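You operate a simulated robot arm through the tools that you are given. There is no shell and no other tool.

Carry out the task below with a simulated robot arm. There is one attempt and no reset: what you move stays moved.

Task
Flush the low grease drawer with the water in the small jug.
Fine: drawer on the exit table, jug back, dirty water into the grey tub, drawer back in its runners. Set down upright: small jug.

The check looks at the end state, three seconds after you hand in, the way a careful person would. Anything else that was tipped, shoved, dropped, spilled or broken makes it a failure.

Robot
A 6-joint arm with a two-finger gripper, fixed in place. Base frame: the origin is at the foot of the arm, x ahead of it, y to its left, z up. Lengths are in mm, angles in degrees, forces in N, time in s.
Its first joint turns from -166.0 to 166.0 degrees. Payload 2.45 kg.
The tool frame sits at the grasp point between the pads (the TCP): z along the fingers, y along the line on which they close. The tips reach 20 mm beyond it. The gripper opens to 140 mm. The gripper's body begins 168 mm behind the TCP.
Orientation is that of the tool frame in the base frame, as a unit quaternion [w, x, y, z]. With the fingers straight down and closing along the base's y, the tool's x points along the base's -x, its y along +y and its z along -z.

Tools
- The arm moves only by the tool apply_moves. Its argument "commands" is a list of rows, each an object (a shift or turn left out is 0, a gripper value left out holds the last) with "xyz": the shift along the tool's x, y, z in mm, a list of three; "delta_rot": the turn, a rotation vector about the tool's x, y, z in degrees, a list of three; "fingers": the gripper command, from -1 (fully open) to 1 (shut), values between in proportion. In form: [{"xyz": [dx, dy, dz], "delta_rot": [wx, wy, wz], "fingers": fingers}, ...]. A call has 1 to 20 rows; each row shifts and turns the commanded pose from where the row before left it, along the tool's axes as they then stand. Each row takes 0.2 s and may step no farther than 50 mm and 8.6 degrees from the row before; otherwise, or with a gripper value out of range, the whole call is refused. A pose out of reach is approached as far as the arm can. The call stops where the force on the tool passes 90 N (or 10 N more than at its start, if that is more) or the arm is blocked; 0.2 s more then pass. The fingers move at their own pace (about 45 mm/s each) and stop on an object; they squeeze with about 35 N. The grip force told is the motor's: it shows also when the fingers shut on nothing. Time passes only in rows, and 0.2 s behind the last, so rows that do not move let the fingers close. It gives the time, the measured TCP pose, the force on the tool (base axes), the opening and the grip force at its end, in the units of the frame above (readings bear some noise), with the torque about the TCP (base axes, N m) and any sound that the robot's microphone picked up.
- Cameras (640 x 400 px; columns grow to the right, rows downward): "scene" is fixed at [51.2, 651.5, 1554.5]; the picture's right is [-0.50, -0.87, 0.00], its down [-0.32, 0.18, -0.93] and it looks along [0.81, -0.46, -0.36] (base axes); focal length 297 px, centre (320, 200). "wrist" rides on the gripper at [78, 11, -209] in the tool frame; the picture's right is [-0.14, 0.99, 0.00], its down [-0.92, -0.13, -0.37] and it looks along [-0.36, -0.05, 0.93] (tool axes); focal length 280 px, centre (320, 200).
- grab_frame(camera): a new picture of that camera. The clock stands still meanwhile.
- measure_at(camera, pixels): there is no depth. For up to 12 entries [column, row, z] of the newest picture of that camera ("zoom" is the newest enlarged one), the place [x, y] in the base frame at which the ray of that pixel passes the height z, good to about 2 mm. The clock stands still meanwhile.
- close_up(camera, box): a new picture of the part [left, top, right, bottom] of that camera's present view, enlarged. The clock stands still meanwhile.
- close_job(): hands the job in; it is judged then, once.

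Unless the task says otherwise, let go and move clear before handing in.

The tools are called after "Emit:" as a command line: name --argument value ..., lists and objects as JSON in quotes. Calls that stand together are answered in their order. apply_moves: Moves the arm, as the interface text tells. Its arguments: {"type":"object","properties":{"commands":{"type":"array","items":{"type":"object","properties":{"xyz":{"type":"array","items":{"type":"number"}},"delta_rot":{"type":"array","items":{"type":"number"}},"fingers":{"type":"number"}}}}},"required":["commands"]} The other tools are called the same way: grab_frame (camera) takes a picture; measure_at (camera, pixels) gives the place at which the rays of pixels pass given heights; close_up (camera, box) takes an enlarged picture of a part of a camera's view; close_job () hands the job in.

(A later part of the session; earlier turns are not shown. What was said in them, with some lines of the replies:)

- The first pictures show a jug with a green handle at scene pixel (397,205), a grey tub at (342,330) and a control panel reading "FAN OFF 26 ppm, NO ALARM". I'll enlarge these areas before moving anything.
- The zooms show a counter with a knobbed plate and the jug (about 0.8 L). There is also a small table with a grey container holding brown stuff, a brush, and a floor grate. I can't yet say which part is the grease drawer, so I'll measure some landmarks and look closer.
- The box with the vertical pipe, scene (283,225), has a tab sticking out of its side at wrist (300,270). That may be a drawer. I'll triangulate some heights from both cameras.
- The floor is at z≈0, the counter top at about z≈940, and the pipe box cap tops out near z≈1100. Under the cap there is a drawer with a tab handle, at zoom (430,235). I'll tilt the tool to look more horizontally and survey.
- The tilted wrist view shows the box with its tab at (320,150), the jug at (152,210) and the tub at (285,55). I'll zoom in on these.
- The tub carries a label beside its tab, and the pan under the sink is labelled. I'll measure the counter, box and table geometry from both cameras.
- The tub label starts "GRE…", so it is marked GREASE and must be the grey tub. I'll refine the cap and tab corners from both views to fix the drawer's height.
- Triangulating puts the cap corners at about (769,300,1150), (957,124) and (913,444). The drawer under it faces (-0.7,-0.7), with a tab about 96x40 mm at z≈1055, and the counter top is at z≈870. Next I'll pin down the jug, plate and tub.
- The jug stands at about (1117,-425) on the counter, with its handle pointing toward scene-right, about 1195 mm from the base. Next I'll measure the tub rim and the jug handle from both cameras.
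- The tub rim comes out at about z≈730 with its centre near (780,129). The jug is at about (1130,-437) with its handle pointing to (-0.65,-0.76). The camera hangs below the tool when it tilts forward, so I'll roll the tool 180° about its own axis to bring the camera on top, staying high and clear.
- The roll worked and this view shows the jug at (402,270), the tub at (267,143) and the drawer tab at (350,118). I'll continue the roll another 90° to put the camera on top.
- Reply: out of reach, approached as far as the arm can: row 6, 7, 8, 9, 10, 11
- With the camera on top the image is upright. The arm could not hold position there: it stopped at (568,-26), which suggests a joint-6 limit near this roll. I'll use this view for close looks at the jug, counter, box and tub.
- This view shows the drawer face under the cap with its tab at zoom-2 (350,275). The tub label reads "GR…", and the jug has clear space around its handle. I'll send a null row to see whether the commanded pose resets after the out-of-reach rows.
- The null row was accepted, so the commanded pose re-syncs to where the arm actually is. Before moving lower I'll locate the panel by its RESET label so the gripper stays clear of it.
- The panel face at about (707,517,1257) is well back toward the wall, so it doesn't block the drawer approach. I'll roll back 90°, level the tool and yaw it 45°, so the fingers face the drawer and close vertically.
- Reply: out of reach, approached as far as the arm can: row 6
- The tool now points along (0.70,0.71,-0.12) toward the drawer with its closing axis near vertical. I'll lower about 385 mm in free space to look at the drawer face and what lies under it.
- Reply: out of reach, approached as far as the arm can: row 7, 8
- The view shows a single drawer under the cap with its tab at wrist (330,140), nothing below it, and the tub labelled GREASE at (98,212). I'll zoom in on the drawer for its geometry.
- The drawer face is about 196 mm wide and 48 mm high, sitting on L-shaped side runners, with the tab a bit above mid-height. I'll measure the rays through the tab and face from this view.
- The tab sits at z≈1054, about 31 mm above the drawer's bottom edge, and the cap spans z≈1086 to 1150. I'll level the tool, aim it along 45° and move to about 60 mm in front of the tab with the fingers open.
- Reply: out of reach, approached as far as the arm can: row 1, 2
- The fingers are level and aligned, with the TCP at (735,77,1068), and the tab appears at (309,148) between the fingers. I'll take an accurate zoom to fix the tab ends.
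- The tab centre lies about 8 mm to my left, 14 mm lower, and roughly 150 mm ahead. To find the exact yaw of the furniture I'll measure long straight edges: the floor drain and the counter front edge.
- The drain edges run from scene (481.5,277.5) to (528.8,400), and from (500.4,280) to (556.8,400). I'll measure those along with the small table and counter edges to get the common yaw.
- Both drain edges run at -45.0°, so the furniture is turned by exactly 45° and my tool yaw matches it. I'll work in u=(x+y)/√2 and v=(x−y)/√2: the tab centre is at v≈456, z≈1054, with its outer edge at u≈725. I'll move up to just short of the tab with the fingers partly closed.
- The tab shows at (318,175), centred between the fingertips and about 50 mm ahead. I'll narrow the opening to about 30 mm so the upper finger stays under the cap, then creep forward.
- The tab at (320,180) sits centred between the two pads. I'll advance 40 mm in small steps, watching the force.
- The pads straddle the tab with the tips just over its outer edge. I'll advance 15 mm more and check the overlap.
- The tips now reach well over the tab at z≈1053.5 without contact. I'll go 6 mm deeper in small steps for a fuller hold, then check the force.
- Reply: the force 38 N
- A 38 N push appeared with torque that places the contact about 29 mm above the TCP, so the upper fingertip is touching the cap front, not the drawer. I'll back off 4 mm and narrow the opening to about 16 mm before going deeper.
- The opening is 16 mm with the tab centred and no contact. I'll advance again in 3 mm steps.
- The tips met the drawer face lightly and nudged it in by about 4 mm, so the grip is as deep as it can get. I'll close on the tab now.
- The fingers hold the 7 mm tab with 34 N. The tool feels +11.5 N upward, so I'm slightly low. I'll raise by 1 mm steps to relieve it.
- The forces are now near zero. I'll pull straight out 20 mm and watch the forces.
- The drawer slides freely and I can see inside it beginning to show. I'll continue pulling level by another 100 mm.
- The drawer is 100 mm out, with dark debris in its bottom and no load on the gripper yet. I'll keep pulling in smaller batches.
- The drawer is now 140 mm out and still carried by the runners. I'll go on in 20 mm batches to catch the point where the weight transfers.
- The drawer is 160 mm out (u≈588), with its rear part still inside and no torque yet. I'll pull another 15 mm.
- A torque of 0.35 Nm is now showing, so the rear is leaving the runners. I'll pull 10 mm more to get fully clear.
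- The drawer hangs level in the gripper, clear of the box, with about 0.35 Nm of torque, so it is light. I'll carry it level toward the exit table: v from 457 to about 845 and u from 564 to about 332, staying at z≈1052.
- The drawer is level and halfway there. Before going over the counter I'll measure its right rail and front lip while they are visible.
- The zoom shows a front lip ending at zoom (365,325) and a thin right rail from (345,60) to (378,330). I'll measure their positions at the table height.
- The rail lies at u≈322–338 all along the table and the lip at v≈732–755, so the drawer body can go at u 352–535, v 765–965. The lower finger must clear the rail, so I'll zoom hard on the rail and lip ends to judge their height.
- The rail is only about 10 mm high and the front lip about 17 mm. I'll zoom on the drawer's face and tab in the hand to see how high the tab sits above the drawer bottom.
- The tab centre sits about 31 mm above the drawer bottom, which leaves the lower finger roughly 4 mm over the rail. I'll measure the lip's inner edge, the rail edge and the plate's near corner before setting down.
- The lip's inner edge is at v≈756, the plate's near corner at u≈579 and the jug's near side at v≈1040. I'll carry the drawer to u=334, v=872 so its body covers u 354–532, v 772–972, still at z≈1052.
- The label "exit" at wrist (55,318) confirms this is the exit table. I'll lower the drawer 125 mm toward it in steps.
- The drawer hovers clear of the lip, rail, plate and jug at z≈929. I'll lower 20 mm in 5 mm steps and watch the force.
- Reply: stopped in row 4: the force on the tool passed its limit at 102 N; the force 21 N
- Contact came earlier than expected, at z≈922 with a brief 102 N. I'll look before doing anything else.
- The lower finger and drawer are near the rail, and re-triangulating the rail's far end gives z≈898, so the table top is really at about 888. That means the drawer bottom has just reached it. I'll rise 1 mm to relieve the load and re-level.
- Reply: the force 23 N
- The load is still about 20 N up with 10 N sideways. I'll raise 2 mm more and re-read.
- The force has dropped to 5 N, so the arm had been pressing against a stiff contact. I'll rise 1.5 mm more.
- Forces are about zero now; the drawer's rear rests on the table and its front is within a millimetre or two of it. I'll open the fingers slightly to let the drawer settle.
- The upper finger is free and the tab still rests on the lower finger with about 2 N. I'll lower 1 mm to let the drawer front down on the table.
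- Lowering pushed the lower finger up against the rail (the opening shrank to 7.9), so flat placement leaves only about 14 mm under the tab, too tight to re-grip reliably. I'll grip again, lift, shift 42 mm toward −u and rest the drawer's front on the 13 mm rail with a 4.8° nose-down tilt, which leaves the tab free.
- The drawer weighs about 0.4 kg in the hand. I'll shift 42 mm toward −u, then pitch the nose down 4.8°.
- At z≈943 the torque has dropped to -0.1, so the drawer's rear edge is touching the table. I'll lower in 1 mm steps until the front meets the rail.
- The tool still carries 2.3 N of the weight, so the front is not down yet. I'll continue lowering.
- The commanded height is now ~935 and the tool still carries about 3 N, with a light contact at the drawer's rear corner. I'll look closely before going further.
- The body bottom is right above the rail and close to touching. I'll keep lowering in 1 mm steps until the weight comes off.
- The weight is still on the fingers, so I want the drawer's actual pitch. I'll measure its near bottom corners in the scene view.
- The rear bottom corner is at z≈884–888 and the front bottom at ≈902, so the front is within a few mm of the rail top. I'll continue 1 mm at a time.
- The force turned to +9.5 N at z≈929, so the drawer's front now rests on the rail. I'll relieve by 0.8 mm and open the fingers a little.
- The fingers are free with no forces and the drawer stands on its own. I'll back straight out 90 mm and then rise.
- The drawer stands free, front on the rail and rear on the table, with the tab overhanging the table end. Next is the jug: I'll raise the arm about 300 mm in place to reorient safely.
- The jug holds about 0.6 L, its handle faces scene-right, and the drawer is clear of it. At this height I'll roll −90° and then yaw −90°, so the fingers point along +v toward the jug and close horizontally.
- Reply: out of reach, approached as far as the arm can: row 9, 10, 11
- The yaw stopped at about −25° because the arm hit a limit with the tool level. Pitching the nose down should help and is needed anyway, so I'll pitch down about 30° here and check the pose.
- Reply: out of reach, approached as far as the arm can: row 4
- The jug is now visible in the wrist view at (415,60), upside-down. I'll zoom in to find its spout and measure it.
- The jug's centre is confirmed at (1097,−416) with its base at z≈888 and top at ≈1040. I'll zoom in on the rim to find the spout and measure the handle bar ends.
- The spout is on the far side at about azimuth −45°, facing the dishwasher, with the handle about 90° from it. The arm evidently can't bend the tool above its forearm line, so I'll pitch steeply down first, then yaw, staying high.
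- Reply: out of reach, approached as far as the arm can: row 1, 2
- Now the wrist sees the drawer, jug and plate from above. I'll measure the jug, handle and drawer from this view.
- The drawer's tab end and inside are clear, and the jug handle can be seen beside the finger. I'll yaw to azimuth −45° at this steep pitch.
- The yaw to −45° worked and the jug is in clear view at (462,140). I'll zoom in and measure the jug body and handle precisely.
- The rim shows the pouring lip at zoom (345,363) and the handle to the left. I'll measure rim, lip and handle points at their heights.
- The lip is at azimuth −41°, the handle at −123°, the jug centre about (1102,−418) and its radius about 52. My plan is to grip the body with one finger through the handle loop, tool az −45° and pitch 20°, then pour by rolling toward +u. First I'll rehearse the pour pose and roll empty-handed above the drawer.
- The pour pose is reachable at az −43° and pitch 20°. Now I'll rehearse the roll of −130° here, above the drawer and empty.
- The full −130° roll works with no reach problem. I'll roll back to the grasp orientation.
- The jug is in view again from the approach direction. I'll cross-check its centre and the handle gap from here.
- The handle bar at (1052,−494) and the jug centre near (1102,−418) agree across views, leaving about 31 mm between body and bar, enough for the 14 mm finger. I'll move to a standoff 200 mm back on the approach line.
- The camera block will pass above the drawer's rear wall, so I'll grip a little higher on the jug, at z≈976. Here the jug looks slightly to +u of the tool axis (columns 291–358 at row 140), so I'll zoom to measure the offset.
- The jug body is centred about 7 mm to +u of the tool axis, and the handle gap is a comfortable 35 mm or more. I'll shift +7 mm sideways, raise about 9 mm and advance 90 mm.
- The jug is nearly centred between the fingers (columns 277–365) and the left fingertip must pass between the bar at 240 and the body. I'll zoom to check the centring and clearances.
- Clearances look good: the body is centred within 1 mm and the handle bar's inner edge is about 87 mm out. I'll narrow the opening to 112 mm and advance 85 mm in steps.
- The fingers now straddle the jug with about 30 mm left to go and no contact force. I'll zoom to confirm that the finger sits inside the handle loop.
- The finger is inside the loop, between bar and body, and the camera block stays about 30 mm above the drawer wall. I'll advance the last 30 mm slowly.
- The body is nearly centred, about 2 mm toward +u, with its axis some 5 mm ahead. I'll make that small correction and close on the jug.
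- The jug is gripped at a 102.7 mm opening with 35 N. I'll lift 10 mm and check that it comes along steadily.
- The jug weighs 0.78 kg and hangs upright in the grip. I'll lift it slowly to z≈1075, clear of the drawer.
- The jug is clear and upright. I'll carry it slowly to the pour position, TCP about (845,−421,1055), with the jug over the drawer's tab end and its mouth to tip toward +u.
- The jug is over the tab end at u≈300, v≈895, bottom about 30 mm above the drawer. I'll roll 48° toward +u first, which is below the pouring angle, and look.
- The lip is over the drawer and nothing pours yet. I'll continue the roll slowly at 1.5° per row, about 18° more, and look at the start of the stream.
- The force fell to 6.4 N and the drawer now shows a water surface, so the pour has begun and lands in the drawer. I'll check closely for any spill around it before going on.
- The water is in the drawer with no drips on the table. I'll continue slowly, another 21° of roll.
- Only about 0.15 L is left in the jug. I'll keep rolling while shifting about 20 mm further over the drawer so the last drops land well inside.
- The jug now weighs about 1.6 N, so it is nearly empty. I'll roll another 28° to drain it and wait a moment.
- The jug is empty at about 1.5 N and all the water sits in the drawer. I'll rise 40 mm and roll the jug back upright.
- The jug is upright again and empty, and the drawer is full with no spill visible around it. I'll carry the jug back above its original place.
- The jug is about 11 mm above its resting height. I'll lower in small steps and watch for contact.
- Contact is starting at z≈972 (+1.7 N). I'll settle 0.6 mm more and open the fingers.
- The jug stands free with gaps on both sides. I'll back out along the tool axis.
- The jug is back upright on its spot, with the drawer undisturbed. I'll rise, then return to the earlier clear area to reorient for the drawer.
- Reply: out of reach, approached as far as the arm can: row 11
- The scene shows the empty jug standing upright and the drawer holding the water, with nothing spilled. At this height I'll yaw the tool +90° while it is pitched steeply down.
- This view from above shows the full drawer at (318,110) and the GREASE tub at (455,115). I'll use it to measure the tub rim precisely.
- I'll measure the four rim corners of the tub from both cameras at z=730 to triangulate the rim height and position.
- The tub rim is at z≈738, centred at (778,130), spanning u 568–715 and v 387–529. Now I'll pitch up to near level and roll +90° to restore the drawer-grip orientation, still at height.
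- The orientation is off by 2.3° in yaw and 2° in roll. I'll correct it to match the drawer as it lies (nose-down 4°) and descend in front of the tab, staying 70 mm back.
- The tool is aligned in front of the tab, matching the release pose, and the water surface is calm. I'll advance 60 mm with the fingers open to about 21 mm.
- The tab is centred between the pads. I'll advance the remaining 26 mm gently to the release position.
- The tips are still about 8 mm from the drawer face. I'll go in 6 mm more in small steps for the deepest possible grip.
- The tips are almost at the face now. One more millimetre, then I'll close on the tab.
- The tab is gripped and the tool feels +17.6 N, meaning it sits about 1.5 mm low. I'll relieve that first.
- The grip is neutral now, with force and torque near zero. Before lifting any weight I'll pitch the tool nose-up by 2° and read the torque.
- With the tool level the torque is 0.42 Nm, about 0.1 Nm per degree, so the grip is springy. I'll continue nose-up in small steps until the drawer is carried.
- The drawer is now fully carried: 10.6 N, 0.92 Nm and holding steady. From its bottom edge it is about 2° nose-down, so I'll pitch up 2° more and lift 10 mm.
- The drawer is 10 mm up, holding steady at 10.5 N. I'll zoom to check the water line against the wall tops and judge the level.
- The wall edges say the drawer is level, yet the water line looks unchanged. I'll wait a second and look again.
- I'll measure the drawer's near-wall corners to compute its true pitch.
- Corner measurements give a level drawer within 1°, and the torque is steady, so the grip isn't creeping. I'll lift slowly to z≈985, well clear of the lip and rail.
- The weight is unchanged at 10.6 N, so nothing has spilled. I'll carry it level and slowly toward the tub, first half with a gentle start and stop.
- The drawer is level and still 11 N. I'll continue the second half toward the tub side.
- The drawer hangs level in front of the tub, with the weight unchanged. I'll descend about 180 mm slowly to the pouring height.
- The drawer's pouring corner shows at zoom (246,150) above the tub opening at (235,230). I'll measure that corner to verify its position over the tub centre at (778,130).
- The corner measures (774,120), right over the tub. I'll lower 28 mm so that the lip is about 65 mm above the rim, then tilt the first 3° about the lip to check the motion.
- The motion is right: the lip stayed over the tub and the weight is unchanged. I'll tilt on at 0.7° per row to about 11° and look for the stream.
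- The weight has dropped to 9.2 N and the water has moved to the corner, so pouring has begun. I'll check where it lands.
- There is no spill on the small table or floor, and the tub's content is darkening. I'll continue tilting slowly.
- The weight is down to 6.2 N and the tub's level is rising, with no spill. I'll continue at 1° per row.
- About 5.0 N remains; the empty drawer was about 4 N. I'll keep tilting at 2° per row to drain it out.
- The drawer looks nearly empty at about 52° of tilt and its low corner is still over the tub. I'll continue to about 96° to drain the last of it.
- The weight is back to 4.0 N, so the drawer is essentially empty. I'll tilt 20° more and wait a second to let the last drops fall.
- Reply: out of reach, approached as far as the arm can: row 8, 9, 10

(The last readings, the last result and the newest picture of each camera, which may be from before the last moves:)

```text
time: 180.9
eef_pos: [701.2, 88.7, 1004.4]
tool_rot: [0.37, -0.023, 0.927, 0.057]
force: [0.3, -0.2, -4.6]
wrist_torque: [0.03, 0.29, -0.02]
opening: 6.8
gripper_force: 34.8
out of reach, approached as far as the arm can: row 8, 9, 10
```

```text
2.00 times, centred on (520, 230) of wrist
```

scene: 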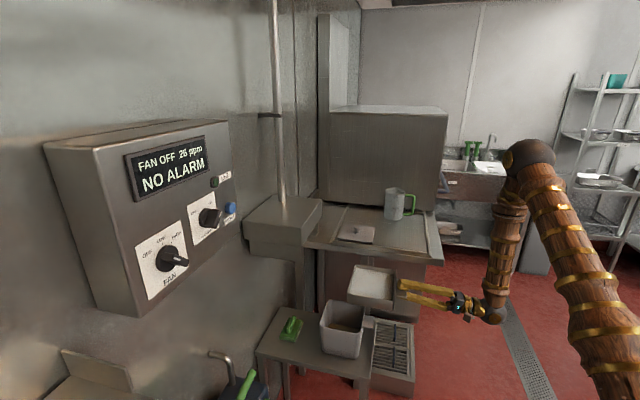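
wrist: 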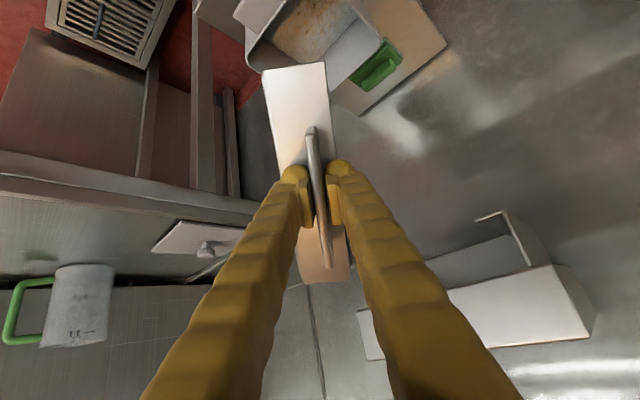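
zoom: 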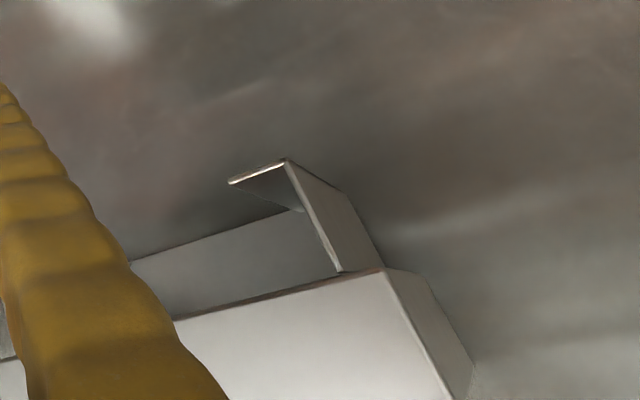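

The arm reached its limit at about 89° of tilt, which is plenty: the drawer is empty at roughly 4 N and the tub holds the grey water with no spill. I'll tilt back along the same path with the corner kept over the tub.

Emit:
apply_moves --commands '[{"xyz": [0.568, -14.24, -0.896], "delta_rot": [-2.9, -0.34, 2.73]}, {"xyz": [0.568, -14.24, -0.896], "delta_rot": [-2.9, -0.34, 2.73]}, {"xyz": [0.568, -14.24, -0.896], "delta_rot": [-2.9, -0.34, 2.73]}, {"xyz": [0.568, -14.24, -0.896], "delta_rot": [-2.9, -0.34, 2.73]}, {"xyz": [0.568, -14.24, -0.896], "delta_rot": [-2.9, -0.34, 2.73]}, {"xyz": [0.568, -14.24, -0.896], "delta_rot": [-2.9, -0.34, 2.73]}, {"xyz": [0.568, -14.24, -0.896], "delta_rot": [-2.9, -0.34, 2.73]}, {"xyz": [0.568, -14.24, -0.896], "delta_rot": [-2.9, -0.34, 2.73]}, {"xyz": [0.568, -14.24, -0.896], "delta_rot": [-2.9, -0.34, 2.73]}, {"xyz": [0.568, -14.24, -0.896], "delta_rot": [-2.9, -0.34, 2.73]}, {"xyz": [0.568, -14.24, -0.896], "delta_rot": [-2.9, -0.34, 2.73]}, {"xyz": [0.568, -14.24, -0.896], "delta_rot": [-2.9, -0.34, 2.73]}, {"xyz": [0, 0, 0]}]'

Emit:
close_up --camera "scene" --box '[300, 220, 430, 350]'

```text
time: 183.7
eef_pos: [704.4, -59.5, 932.3]
tool_rot: [0.347, 0.129, 0.824, 0.43]
force: [-0.4, 0.0, -4.1]
wrist_torque: [-0.15, 0.28, 0.03]
opening: 7.2
gripper_force: 34.9
```

```text
3.08 times, centred on (365, 285) of scene
```

zoom: 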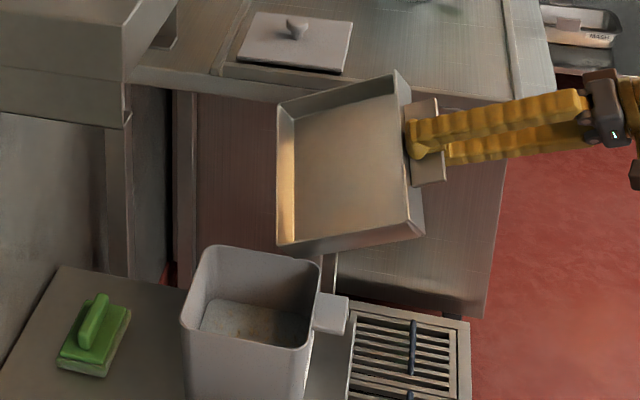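

The drawer's inside looks clean and empty. I'll rise 70 mm and rotate back the remaining 41° to level.

Emit:
apply_moves --commands '[{"xyz": [-10.8, 18.6, -9.1]}, {"xyz": [-10.8, 18.6, -9.1]}, {"xyz": [-10.8, 18.6, -9.1]}, {"delta_rot": [-2.97, -0.35, 2.8]}, {"delta_rot": [-2.97, -0.35, 2.8]}, {"delta_rot": [-2.97, -0.35, 2.8]}, {"delta_rot": [-2.97, -0.35, 2.8]}, {"delta_rot": [-2.97, -0.35, 2.8]}, {"delta_rot": [-2.97, -0.35, 2.8]}, {"delta_rot": [-2.97, -0.35, 2.8]}, {"delta_rot": [-2.97, -0.35, 2.8]}, {"delta_rot": [-2.97, -0.35, 2.8]}, {"delta_rot": [-2.97, -0.35, 2.8]}, {"xyz": [0, 0, 0]}]'

Emit:
grab_frame --camera "wrist"

Emit:
close_up --camera "scene" --box '[260, 190, 420, 300]'

```text
time: 186.7
eef_pos: [702.3, -59.6, 1001.7]
tool_rot: [0.279, 0.242, 0.622, 0.69]
force: [0.1, -0.2, -4.0]
wrist_torque: [-0.24, 0.27, 0.0]
opening: 7.0
gripper_force: 35.0
```

```text
taken
```

wrist: 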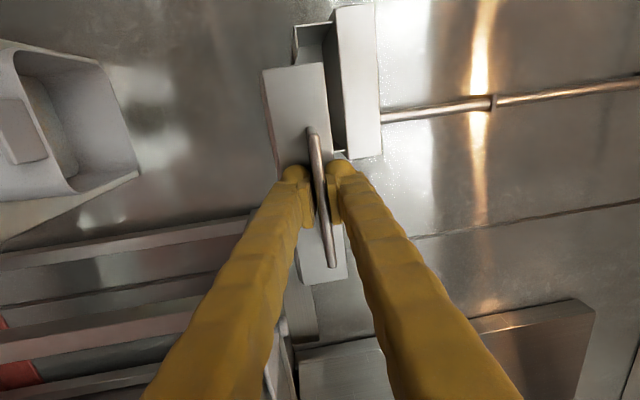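

```text
3.64 times, centred on (340, 245) of scene
```

zoom: 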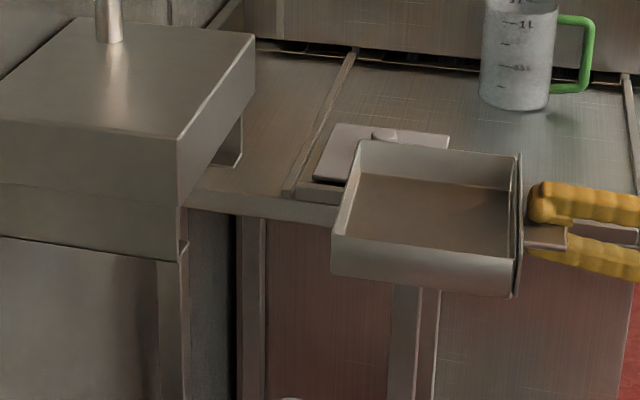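

The empty drawer is nearly level in the hand. I'll set the tool to exactly 45° yaw with 2.5° nose-up to offset the sag, so the drawer lines up with its runners.

Emit:
apply_moves --commands '[{"delta_rot": [1.87, -0.84, 0.315]}, {"delta_rot": [1.87, -0.84, 0.315]}, {"xyz": [0, 0, 0]}, {"xyz": [0, 0, 0]}]'

Emit:
close_up --camera "scene" --box '[335, 215, 405, 275]'

Emit:
grab_frame --camera "wrist"

```text
time: 187.7
eef_pos: [703.1, -59.9, 1000.6]
tool_rot: [0.277, 0.265, 0.638, 0.668]
force: [-0.4, -0.1, -4.6]
wrist_torque: [-0.29, 0.3, 0.01]
opening: 6.9
gripper_force: 35.0
```

```text
6.67 times, centred on (370, 245) of scene
```

zoom: 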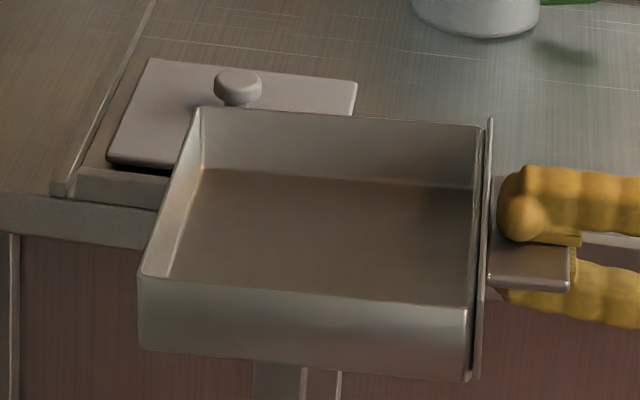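

```text
taken
```

wrist: 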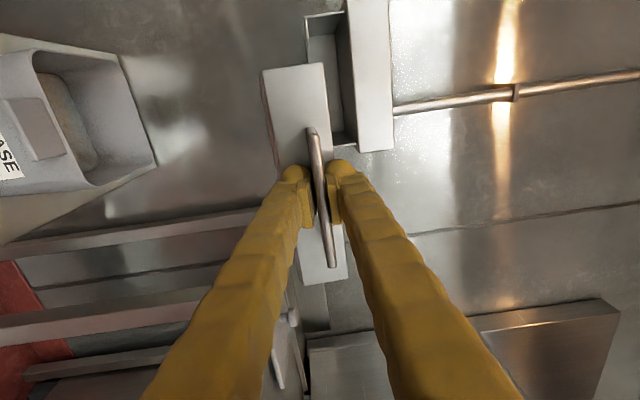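

The drawer is clean and dry inside. I'll measure its corners to verify yaw and level before inserting.

Emit:
measure_at --camera "zoom" --pixels '[[142, 278, 1012], [468, 310, 1012], [200, 108, 1012], [483, 127, 1012], [143, 348, 970], [465, 382, 970], [142, 278, 1007], [468, 310, 1007], [200, 108, 1007], [483, 127, 1007], [143, 348, 965], [465, 382, 965]]'

```text
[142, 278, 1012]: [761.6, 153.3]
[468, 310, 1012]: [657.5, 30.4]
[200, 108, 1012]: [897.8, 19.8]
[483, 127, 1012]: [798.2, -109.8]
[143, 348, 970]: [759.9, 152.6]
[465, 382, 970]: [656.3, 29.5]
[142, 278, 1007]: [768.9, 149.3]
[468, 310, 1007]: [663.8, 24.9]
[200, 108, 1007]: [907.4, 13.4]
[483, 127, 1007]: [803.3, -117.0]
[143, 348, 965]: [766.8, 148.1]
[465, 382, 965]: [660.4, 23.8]
```

By these corners the yaw is right but the drawer sags about 3° nose-down. I'll pitch the tool up 3° more and move to just in front of the box opening, about 6 mm high.

Emit:
apply_moves --commands '[{"delta_rot": [-1.5, 0, 0]}, {"delta_rot": [-1.5, 0, 0]}, {"xyz": [8.07, 4.93, 10.5]}, {"xyz": [8.07, 4.93, 10.5]}, {"xyz": [8.07, 4.93, 10.5]}, {"xyz": [8.07, 4.93, 10.5]}, {"xyz": [8.07, 4.93, 10.5]}, {"xyz": [8.07, 4.93, 10.5]}, {"xyz": [8.07, 4.93, 10.5]}, {"xyz": [8.07, 4.93, 8]}, {"xyz": [8.07, 4.93, 6]}, {"xyz": [8.07, 4.93, 0]}, {"xyz": [0, 0, 0]}]'

Emit:
close_up --camera "scene" --box '[270, 190, 390, 280]'

Emit:
grab_frame --camera "wrist"

```text
time: 190.5
eef_pos: [703.6, 54.9, 1060.0]
tool_rot: [0.284, 0.258, 0.62, 0.684]
force: [-0.3, 0.0, -4.7]
wrist_torque: [-0.28, 0.29, 0.04]
opening: 7.0
gripper_force: 34.7
```

```text
4.44 times, centred on (330, 235) of scene
```

zoom: 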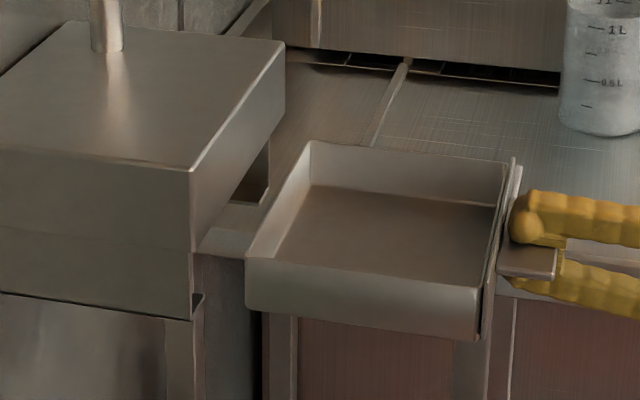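

```text
taken
```

wrist: 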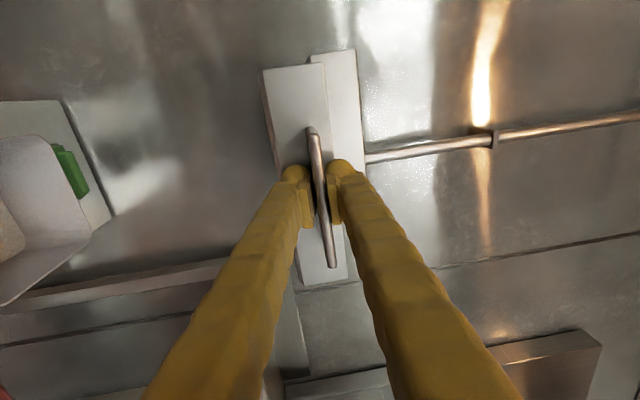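

The drawer is at v≈458.7, in line with the box. I'll zoom in on the runner opening and the drawer's leading edge to compare heights and sides.

Emit:
close_up --camera "scene" --box '[295, 215, 345, 265]'

Emit:
measure_at --camera "zoom" --pixels '[[320, 200, 1050]]'

Emit:
close_up --camera "wrist" --box '[240, 40, 400, 300]'

```text
8.00 times, centred on (320, 240) of scene
```

zoom: 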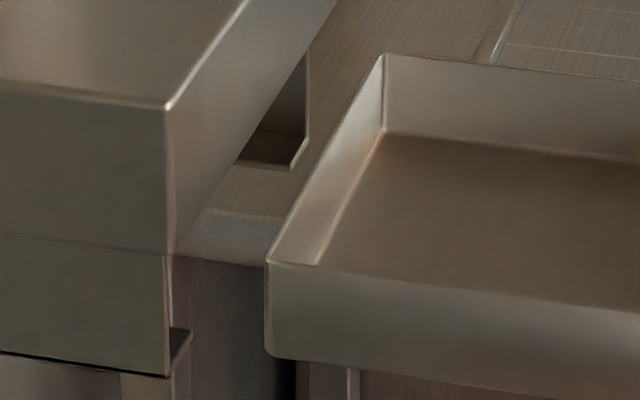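

```text
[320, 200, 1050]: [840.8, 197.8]
```

```text
1.54 times, centred on (320, 170) of wrist
```

zoom: 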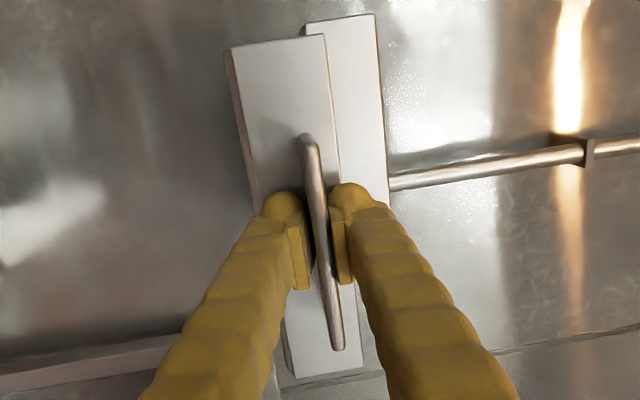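

I'll measure the runner's lip corner at zoom (170,375) and the drawer's leading bottom corner at (268,352) for height and side clearance.

Emit:
close_up --camera "scene" --box '[295, 215, 345, 265]'

Emit:
measure_at --camera "zoom" --pixels '[[170, 375, 1018], [170, 375, 1024], [190, 330, 1018], [190, 330, 1024], [268, 352, 1026], [268, 352, 1032], [267, 264, 1068], [267, 264, 1074], [168, 105, 1148], [168, 105, 1154], [308, 165, 1024], [385, 56, 1072]]'

```text
8.00 times, centred on (320, 240) of scene
```

zoom: 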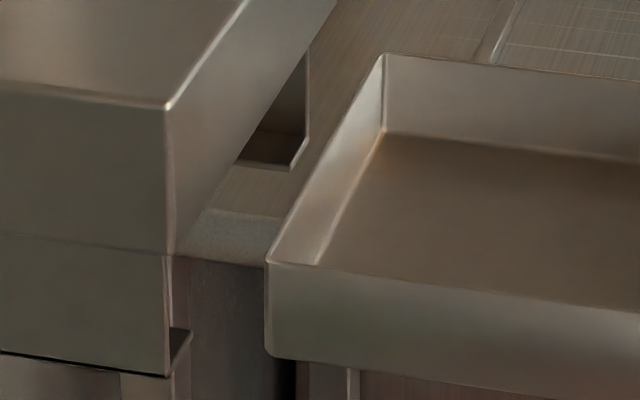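

```text
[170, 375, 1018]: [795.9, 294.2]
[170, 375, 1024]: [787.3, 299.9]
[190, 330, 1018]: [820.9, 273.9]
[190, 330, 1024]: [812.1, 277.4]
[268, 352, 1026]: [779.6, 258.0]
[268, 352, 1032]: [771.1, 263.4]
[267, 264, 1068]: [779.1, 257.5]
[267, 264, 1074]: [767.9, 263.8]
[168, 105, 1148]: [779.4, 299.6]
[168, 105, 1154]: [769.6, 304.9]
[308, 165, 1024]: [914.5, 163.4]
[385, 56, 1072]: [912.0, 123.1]
```

The drawer's bottom edge is at z≈1030, about 8 mm above the runner lips, with about 12 mm of headroom and good side alignment. I'll advance straight in, 40 mm first, watching the force.

Emit:
apply_moves --commands '[{"xyz": [0, -0.49, 4.98]}, {"xyz": [0, -0.49, 4.98]}, {"xyz": [0, -0.49, 4.98]}, {"xyz": [0, -0.49, 4.98]}, {"xyz": [0, -0.49, 4.98]}, {"xyz": [0, -0.49, 4.98]}, {"xyz": [0, -0.49, 4.98]}, {"xyz": [0, -0.49, 4.98]}, {"xyz": [0, 0, 0]}]'

Emit:
close_up --camera "scene" --box '[280, 205, 360, 275]'

```text
time: 192.5
eef_pos: [733.5, 83.5, 1058.2]
tool_rot: [0.284, 0.258, 0.62, 0.684]
force: [0.4, -0.8, -5.1]
wrist_torque: [-0.23, 0.26, 0.01]
opening: 7.1
gripper_force: 34.9
```

```text
5.71 times, centred on (320, 240) of scene
```

zoom: 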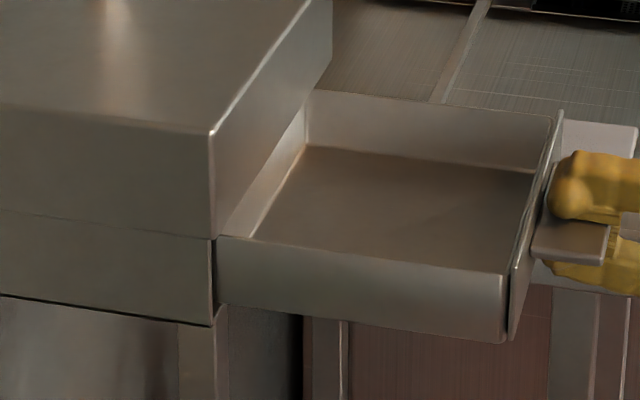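

The drawer's nose has entered between the runners without contact. I'll continue 40 mm.

Emit:
apply_moves --commands '[{"xyz": [0, -0.49, 4.98]}, {"xyz": [0, -0.49, 4.98]}, {"xyz": [0, -0.49, 4.98]}, {"xyz": [0, -0.49, 4.98]}, {"xyz": [0, -0.49, 4.98]}, {"xyz": [0, -0.49, 4.98]}, {"xyz": [0, -0.49, 4.98]}, {"xyz": [0, -0.49, 4.98]}, {"xyz": [0, 0, 0]}]'

Emit:
close_up --camera "scene" --box '[290, 210, 350, 270]'

```text
time: 194.5
eef_pos: [761.0, 112.8, 1057.9]
tool_rot: [0.284, 0.258, 0.62, 0.684]
force: [-1.2, 0.4, -5.0]
wrist_torque: [-0.25, 0.26, -0.03]
opening: 7.2
gripper_force: 34.8
```

```text
6.67 times, centred on (320, 240) of scene
```

zoom: 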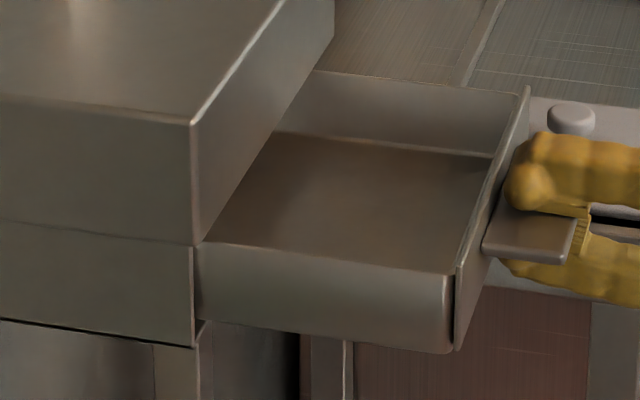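

It is sliding in freely. I'll continue 60 mm more.

Emit:
apply_moves --commands '[{"xyz": [0, -0.47, 5]}, {"xyz": [0, -0.47, 5]}, {"xyz": [0, -0.47, 5]}, {"xyz": [0, -0.47, 5]}, {"xyz": [0, -0.47, 5]}, {"xyz": [0, -0.47, 5]}, {"xyz": [0, -0.47, 5]}, {"xyz": [0, -0.47, 5]}, {"xyz": [0, -0.47, 5]}, {"xyz": [0, -0.47, 5]}, {"xyz": [0, -0.47, 5]}, {"xyz": [0, -0.47, 5]}, {"xyz": [0, 0, 0]}]'

Emit:
close_up --camera "scene" --box '[290, 210, 350, 270]'

Emit:
grab_frame --camera "wrist"

```text
time: 197.3
eef_pos: [804.6, 155.5, 1059.1]
tool_rot: [0.284, 0.258, 0.62, 0.684]
force: [0.2, 1.1, -4.1]
wrist_torque: [-0.29, 0.28, -0.05]
opening: 6.9
gripper_force: 34.4
```

```text
6.67 times, centred on (320, 240) of scene
```

zoom: 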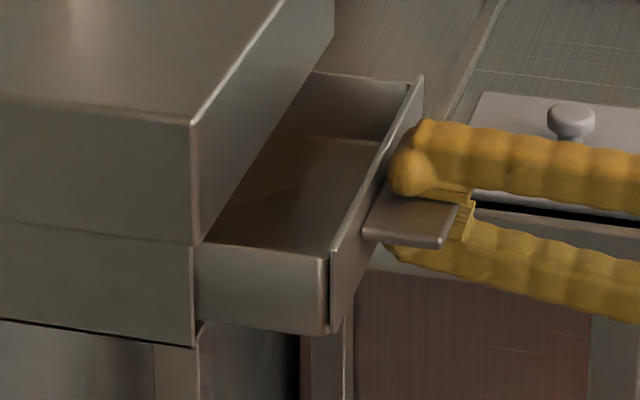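

```text
taken
```

wrist: 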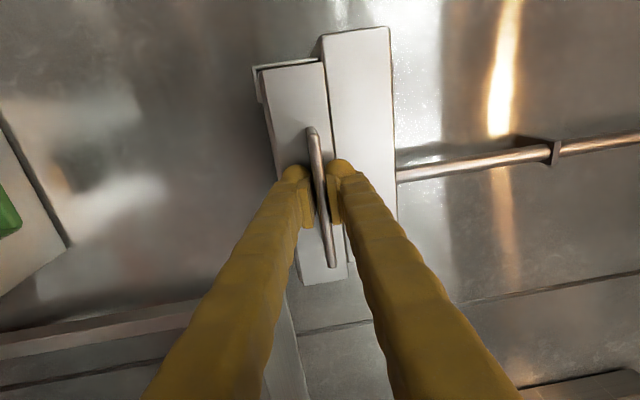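

It is about 68 mm from home, still touching nothing. I'll advance another 45 mm.

Emit:
apply_moves --commands '[{"xyz": [0, -0.5, 5]}, {"xyz": [0, -0.5, 5]}, {"xyz": [0, -0.5, 5]}, {"xyz": [0, -0.5, 5]}, {"xyz": [0, -0.5, 5]}, {"xyz": [0, -0.5, 5]}, {"xyz": [0, -0.5, 5]}, {"xyz": [0, -0.5, 5]}, {"xyz": [0, -0.5, 5]}, {"xyz": [0, 0, 0]}]'

Emit:
close_up --camera "scene" --box '[290, 210, 350, 270]'

Emit:
close_up --camera "wrist" --box '[230, 20, 430, 300]'

```text
time: 199.5
eef_pos: [837.0, 186.9, 1058.3]
tool_rot: [0.284, 0.257, 0.62, 0.685]
force: [0.2, 0.0, -4.4]
wrist_torque: [-0.3, 0.3, 0.01]
opening: 7.1
gripper_force: 34.5
```

```text
6.67 times, centred on (320, 240) of scene
```

zoom: 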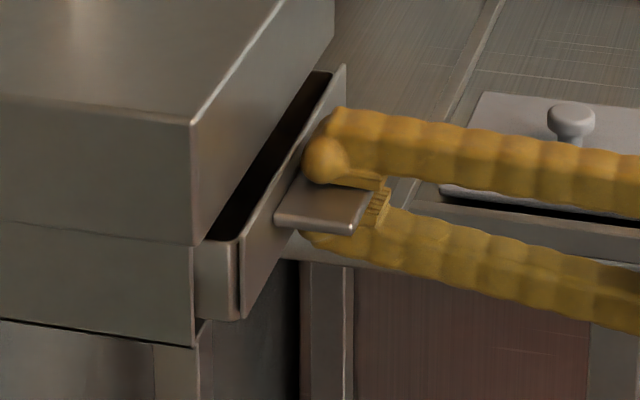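

```text
1.43 times, centred on (330, 160) of wrist
```

zoom: 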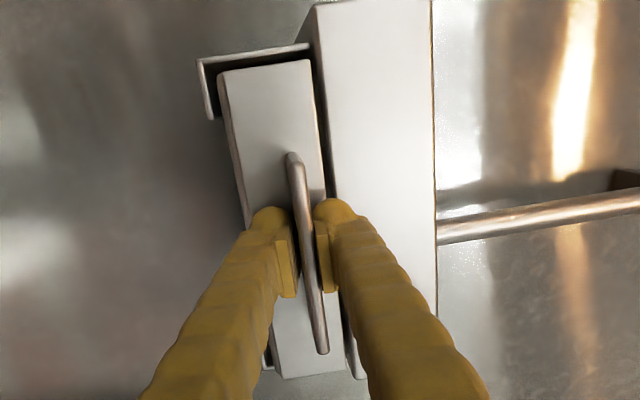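

About 21 mm remain. I'll now lower the drawer onto the runner lips in 1 mm steps and read the forces.

Emit:
apply_moves --commands '[{"xyz": [0, -1, -0.1]}, {"xyz": [0, -1, -0.1]}, {"xyz": [0, 0, 0]}]'

Emit:
apply_moves --commands '[{"xyz": [0, -1, -0.1]}, {"xyz": [0, 0, 0]}]'

Emit:
apply_moves --commands '[{"xyz": [0, -1, -0.1]}, {"xyz": [0, 0, 0]}]'

```text
time: 200.3
eef_pos: [835.9, 186.4, 1056.7]
tool_rot: [0.284, 0.258, 0.62, 0.685]
force: [-0.1, -0.1, -3.8]
wrist_torque: [-0.31, 0.3, 0.01]
opening: 7.2
gripper_force: 35.2
```

```text
time: 200.9
eef_pos: [836.3, 186.5, 1056.2]
tool_rot: [0.284, 0.257, 0.621, 0.684]
force: [0.4, -0.7, -3.3]
wrist_torque: [-0.27, 0.34, -0.01]
opening: 7.0
gripper_force: 35.5
```

```text
time: 201.5
eef_pos: [836.4, 187.3, 1055.0]
tool_rot: [0.284, 0.257, 0.62, 0.684]
force: [0.1, 0.7, -4.3]
wrist_torque: [-0.27, 0.29, -0.01]
opening: 7.1
gripper_force: 34.8
```

It is still hanging free at z≈1055. I'll pitch the nose down 2° so the rear settles on the lips.

Emit:
apply_moves --commands '[{"delta_rot": [0.7, 0, 0]}, {"delta_rot": [0.7, 0, 0]}, {"delta_rot": [0.6, 0, 0]}, {"xyz": [0, 0, 0]}]'

Emit:
apply_moves --commands '[{"xyz": [0, -1, 0]}, {"xyz": [0, 0, 0]}]'

Emit:
apply_moves --commands '[{"xyz": [0, -1, 0]}, {"xyz": [0, 0, 0]}]'

```text
time: 202.5
eef_pos: [836.4, 186.8, 1053.7]
tool_rot: [0.28, 0.262, 0.633, 0.673]
force: [0.1, 0.3, -3.3]
wrist_torque: [-0.07, 0.08, -0.11]
opening: 6.7
gripper_force: 35.5
```

```text
time: 203.1
eef_pos: [836.7, 187.2, 1054.2]
tool_rot: [0.28, 0.262, 0.632, 0.673]
force: [0.2, -1.7, -2.3]
wrist_torque: [-0.06, 0.03, -0.13]
opening: 7.0
gripper_force: 35.2
```

```text
time: 203.7
eef_pos: [836.2, 186.8, 1052.4]
tool_rot: [0.279, 0.263, 0.632, 0.673]
force: [-2.5, 1.9, 5.2]
wrist_torque: [0.02, 0.0, 0.21]
opening: 6.9
gripper_force: 35.1
```

The drawer now rests on the lips (+5.2 N with near-zero torque). I'll ease up 0.4 mm and slide it home in small steps.

Emit:
apply_moves --commands '[{"xyz": [0, 0.4, 0]}, {"xyz": [0, -0.25, 4]}, {"xyz": [0, -0.25, 4]}, {"xyz": [0, -0.25, 4]}, {"xyz": [0, 0, 0]}]'

Emit:
close_up --camera "scene" --box '[290, 210, 350, 270]'

```text
time: 204.9
eef_pos: [845.5, 194.8, 1051.8]
tool_rot: [0.28, 0.261, 0.632, 0.673]
force: [-1.4, 1.4, 1.8]
wrist_torque: [-0.04, 0.05, 0.14]
opening: 7.2
gripper_force: 34.6
```

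```text
6.67 times, centred on (320, 240) of scene
```

zoom: 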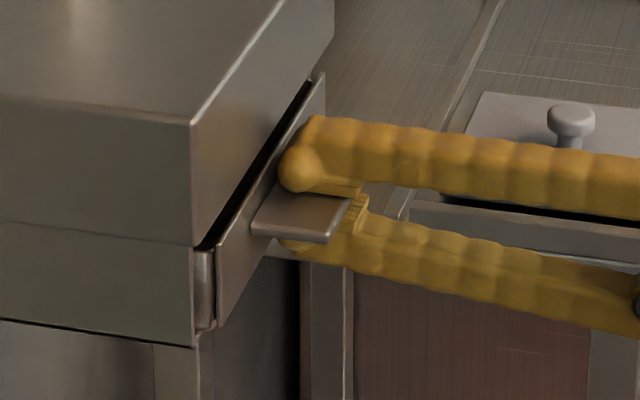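

The tab's near corner is at scene (310,244.5), against (308,244.7) originally, so about 7 mm remain. I'll slide it in that last bit.

Emit:
apply_moves --commands '[{"xyz": [0, -0.2, 3]}, {"xyz": [0, -0.2, 3]}, {"xyz": [0, -0.1, 2]}, {"xyz": [0, 0, 0]}]'

Emit:
close_up --camera "scene" --box '[280, 205, 360, 265]'

Emit:
close_up --camera "wrist" --box '[230, 20, 430, 300]'

```text
time: 205.9
eef_pos: [850.2, 200.4, 1052.5]
tool_rot: [0.279, 0.263, 0.632, 0.673]
force: [-0.5, 0.9, -2.8]
wrist_torque: [-0.03, 0.07, -0.09]
opening: 7.2
gripper_force: 35.1
```

```text
6.67 times, centred on (320, 235) of scene
```

zoom: 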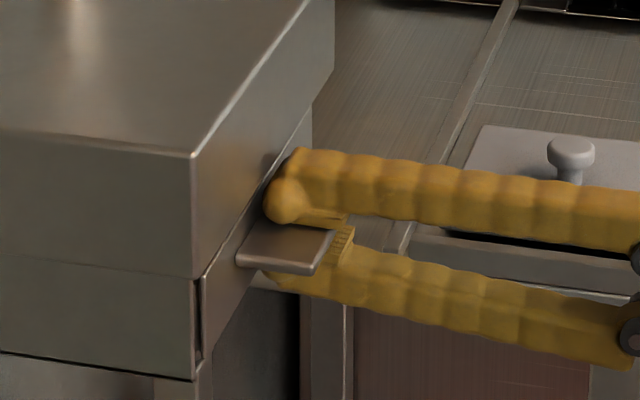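

```text
1.43 times, centred on (330, 160) of wrist
```

zoom: 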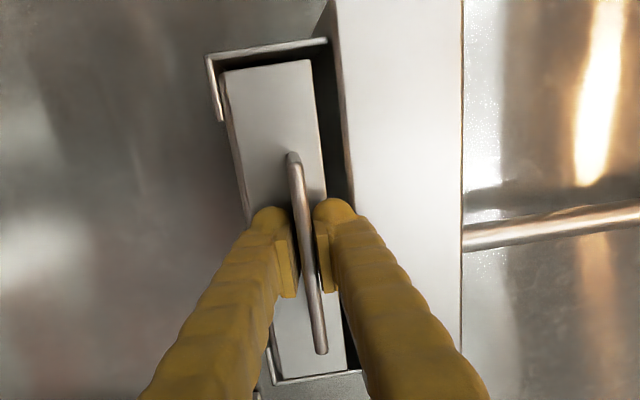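

The drawer face and tab match the original picture, tab corner at zoom (238,262). I'll lower 0.5 mm to put its weight on the runners and open the fingers slightly.

Emit:
apply_moves --commands '[{"xyz": [0, -0.5, 0]}, {"xyz": [0, 0, 0], "fingers": 0.85}, {"xyz": [0, 0, 0], "fingers": 0.77}, {"xyz": [0, 0, 0], "fingers": 0.77}, {"xyz": [0, 0, 0], "fingers": 0.77}]'

Emit:
close_up --camera "scene" --box '[280, 205, 360, 265]'

Emit:
close_up --camera "wrist" --box '[230, 20, 430, 300]'

```text
time: 207.1
eef_pos: [851.3, 201.5, 1052.6]
tool_rot: [0.28, 0.262, 0.633, 0.673]
force: [0.2, 0.1, 0.3]
wrist_torque: [0.0, 0.01, -0.03]
opening: 15.9
gripper_force: 0.0
```

```text
6.67 times, centred on (320, 235) of scene
```

zoom: 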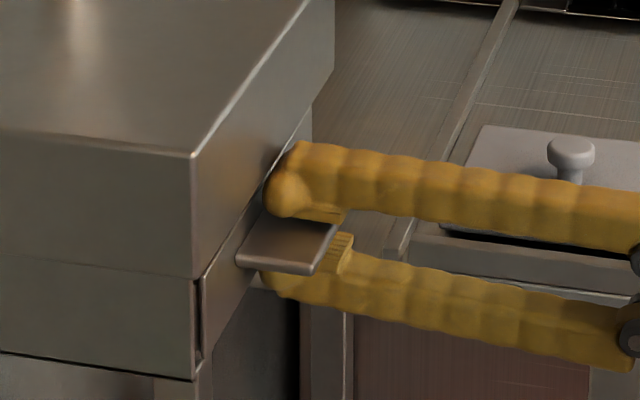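

```text
1.43 times, centred on (330, 160) of wrist
```

zoom: 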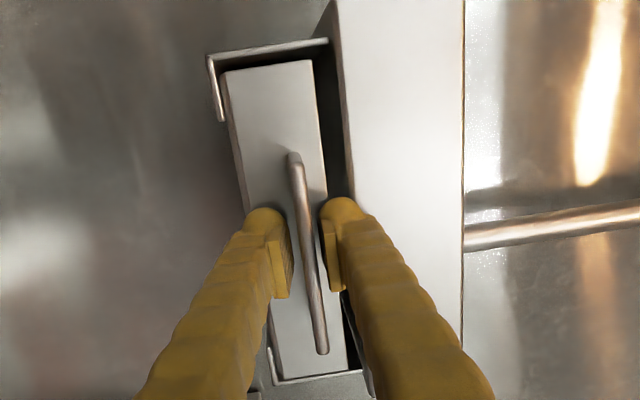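

The fingers are free, forces are zero, and both runner lips hold the drawer as in the first picture. I'll back out horizontally.

Emit:
apply_moves --commands '[{"xyz": [0, 0.3, -5]}, {"xyz": [0, 0.6, -10]}, {"xyz": [0, 0.9, -15]}, {"xyz": [0, 1.2, -20]}, {"xyz": [0, 1.5, -25]}, {"xyz": [0, 1.5, -25]}, {"xyz": [0, 0, 0]}]'

Emit:
grab_frame --camera "wrist"

Emit:
close_up --camera "scene" --box '[280, 205, 360, 265]'

Emit:
close_up --camera "wrist" --box '[250, 20, 430, 240]'

```text
time: 208.7
eef_pos: [779.5, 131.5, 1052.3]
tool_rot: [0.28, 0.263, 0.632, 0.673]
force: [0.0, -0.7, 0.1]
wrist_torque: [-0.03, 0.01, -0.02]
opening: 16.2
gripper_force: 0.2
```

```text
taken
```

wrist: 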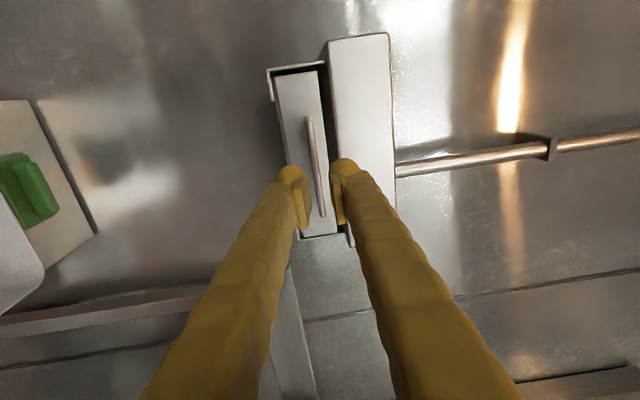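

```text
6.67 times, centred on (320, 235) of scene
```

zoom: 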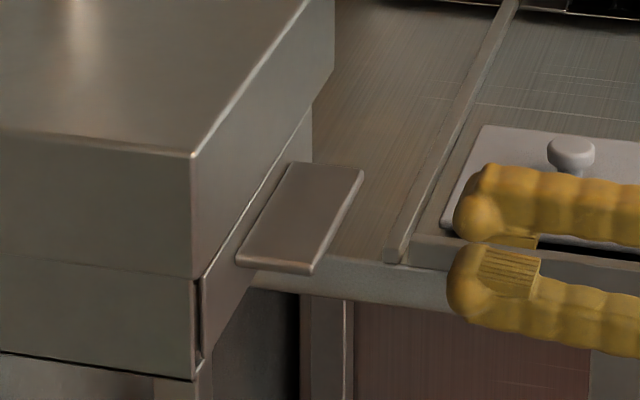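

```text
1.82 times, centred on (340, 130) of wrist
```

zoom: 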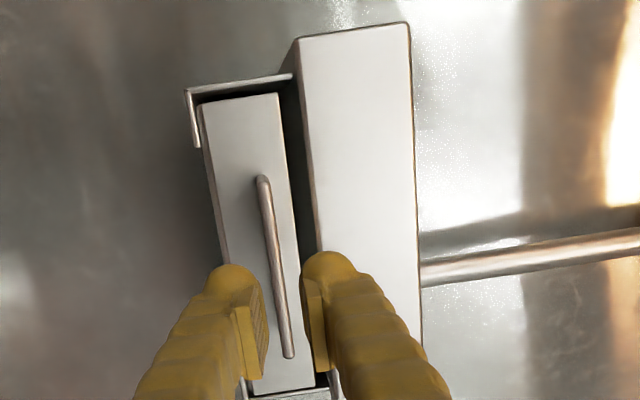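

The drawer sits in its runners as at the start, with the tab at the same pixels. I'll move clear, back and up, and then inspect everything.

Emit:
apply_moves --commands '[{"xyz": [0, 10, -30]}, {"xyz": [0, 20, -30]}, {"xyz": [0, 30, -20]}, {"xyz": [0, 40, -10]}, {"xyz": [0, 45, 0]}, {"xyz": [0, 45, 0]}, {"xyz": [0, 45, 0]}, {"xyz": [0, 45, 0]}, {"xyz": [0, 0, 0]}]'

Emit:
grab_frame --camera "scene"

Emit:
close_up --camera "scene" --box '[300, 170, 460, 280]'

Emit:
close_up --camera "scene" --box '[250, 280, 430, 400]'

Emit:
close_up --camera "scene" --box '[230, 180, 350, 280]'

```text
time: 210.7
eef_pos: [705.8, 56.2, 1326.2]
tool_rot: [0.279, 0.262, 0.632, 0.674]
force: [0.1, 0.7, -0.5]
wrist_torque: [0.01, -0.01, -0.01]
opening: 15.9
gripper_force: 0.0
```

```text
taken
```

scene: 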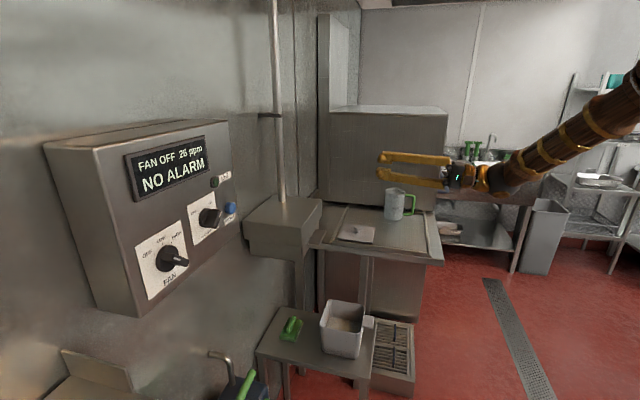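

```text
3.64 times, centred on (380, 225) of scene
```

zoom: 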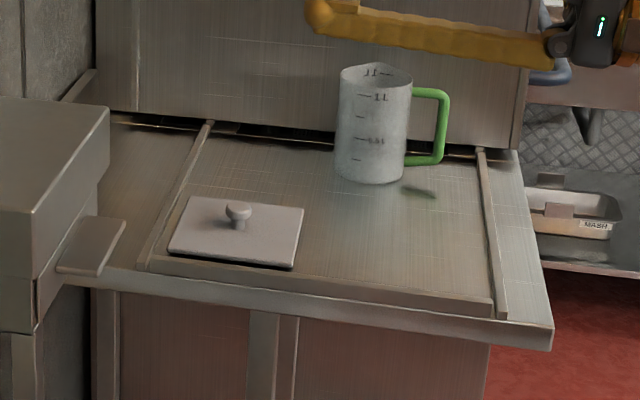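

```text
3.33 times, centred on (340, 340) of scene
```

zoom: 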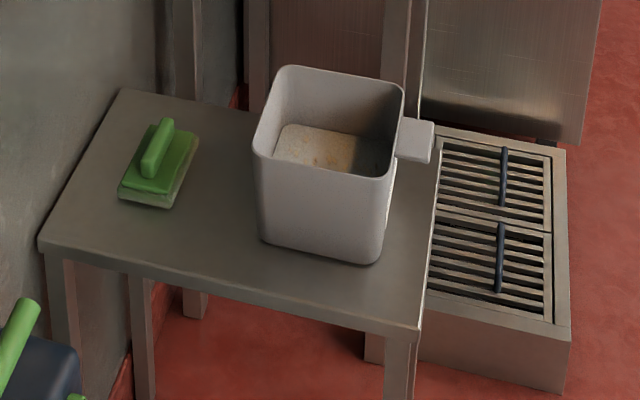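

```text
4.00 times, centred on (290, 230) of scene
```

zoom: 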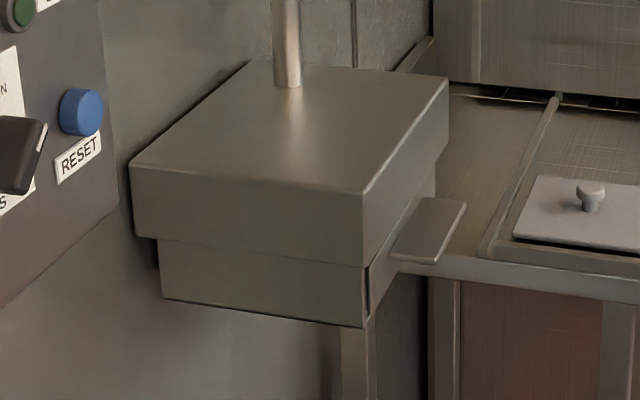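

The final pictures show everything in order:
- **Drawer:** the tab is at the same pixels as at the start, (465,205)–(435,265), so it is back in its runners.
- **Jug:** empty and upright on its original spot, base at scene (394,219).
- **Tub:** it holds the dirty water.
- **Surroundings:** the exit table, small table and floor are dry, and the plate, brush and other items are unmoved.

The gripper is open and clear, so I'm handing in.

Emit:
close_job

```text
The job is handed in.
```

The low grease drawer is flushed and back in its runners, and I've handed the job in.

- **Drawer:** I pulled it out, set it on the exit table and poured all the jug's water (about 0.6 L) into it. After I emptied it, it looked clean inside. Its tab sits at the same place in the picture as at the start.
- **Jug:** It is empty and upright on its original spot.
- **Dirty water:** All of it went into the grey tub marked GREASE.
- **Spills:** I saw none on the exit table, the small table or the floor, and the other items nearby look unmoved.

On the exit table I rested the drawer's front on the low rail, tilted slightly, because lying flat left too little room under the tab to grip it again. While first lowering the drawer to the table, the arm bumped something solid hard enough to stop itself (about 100 N). I saw no damage afterwards.
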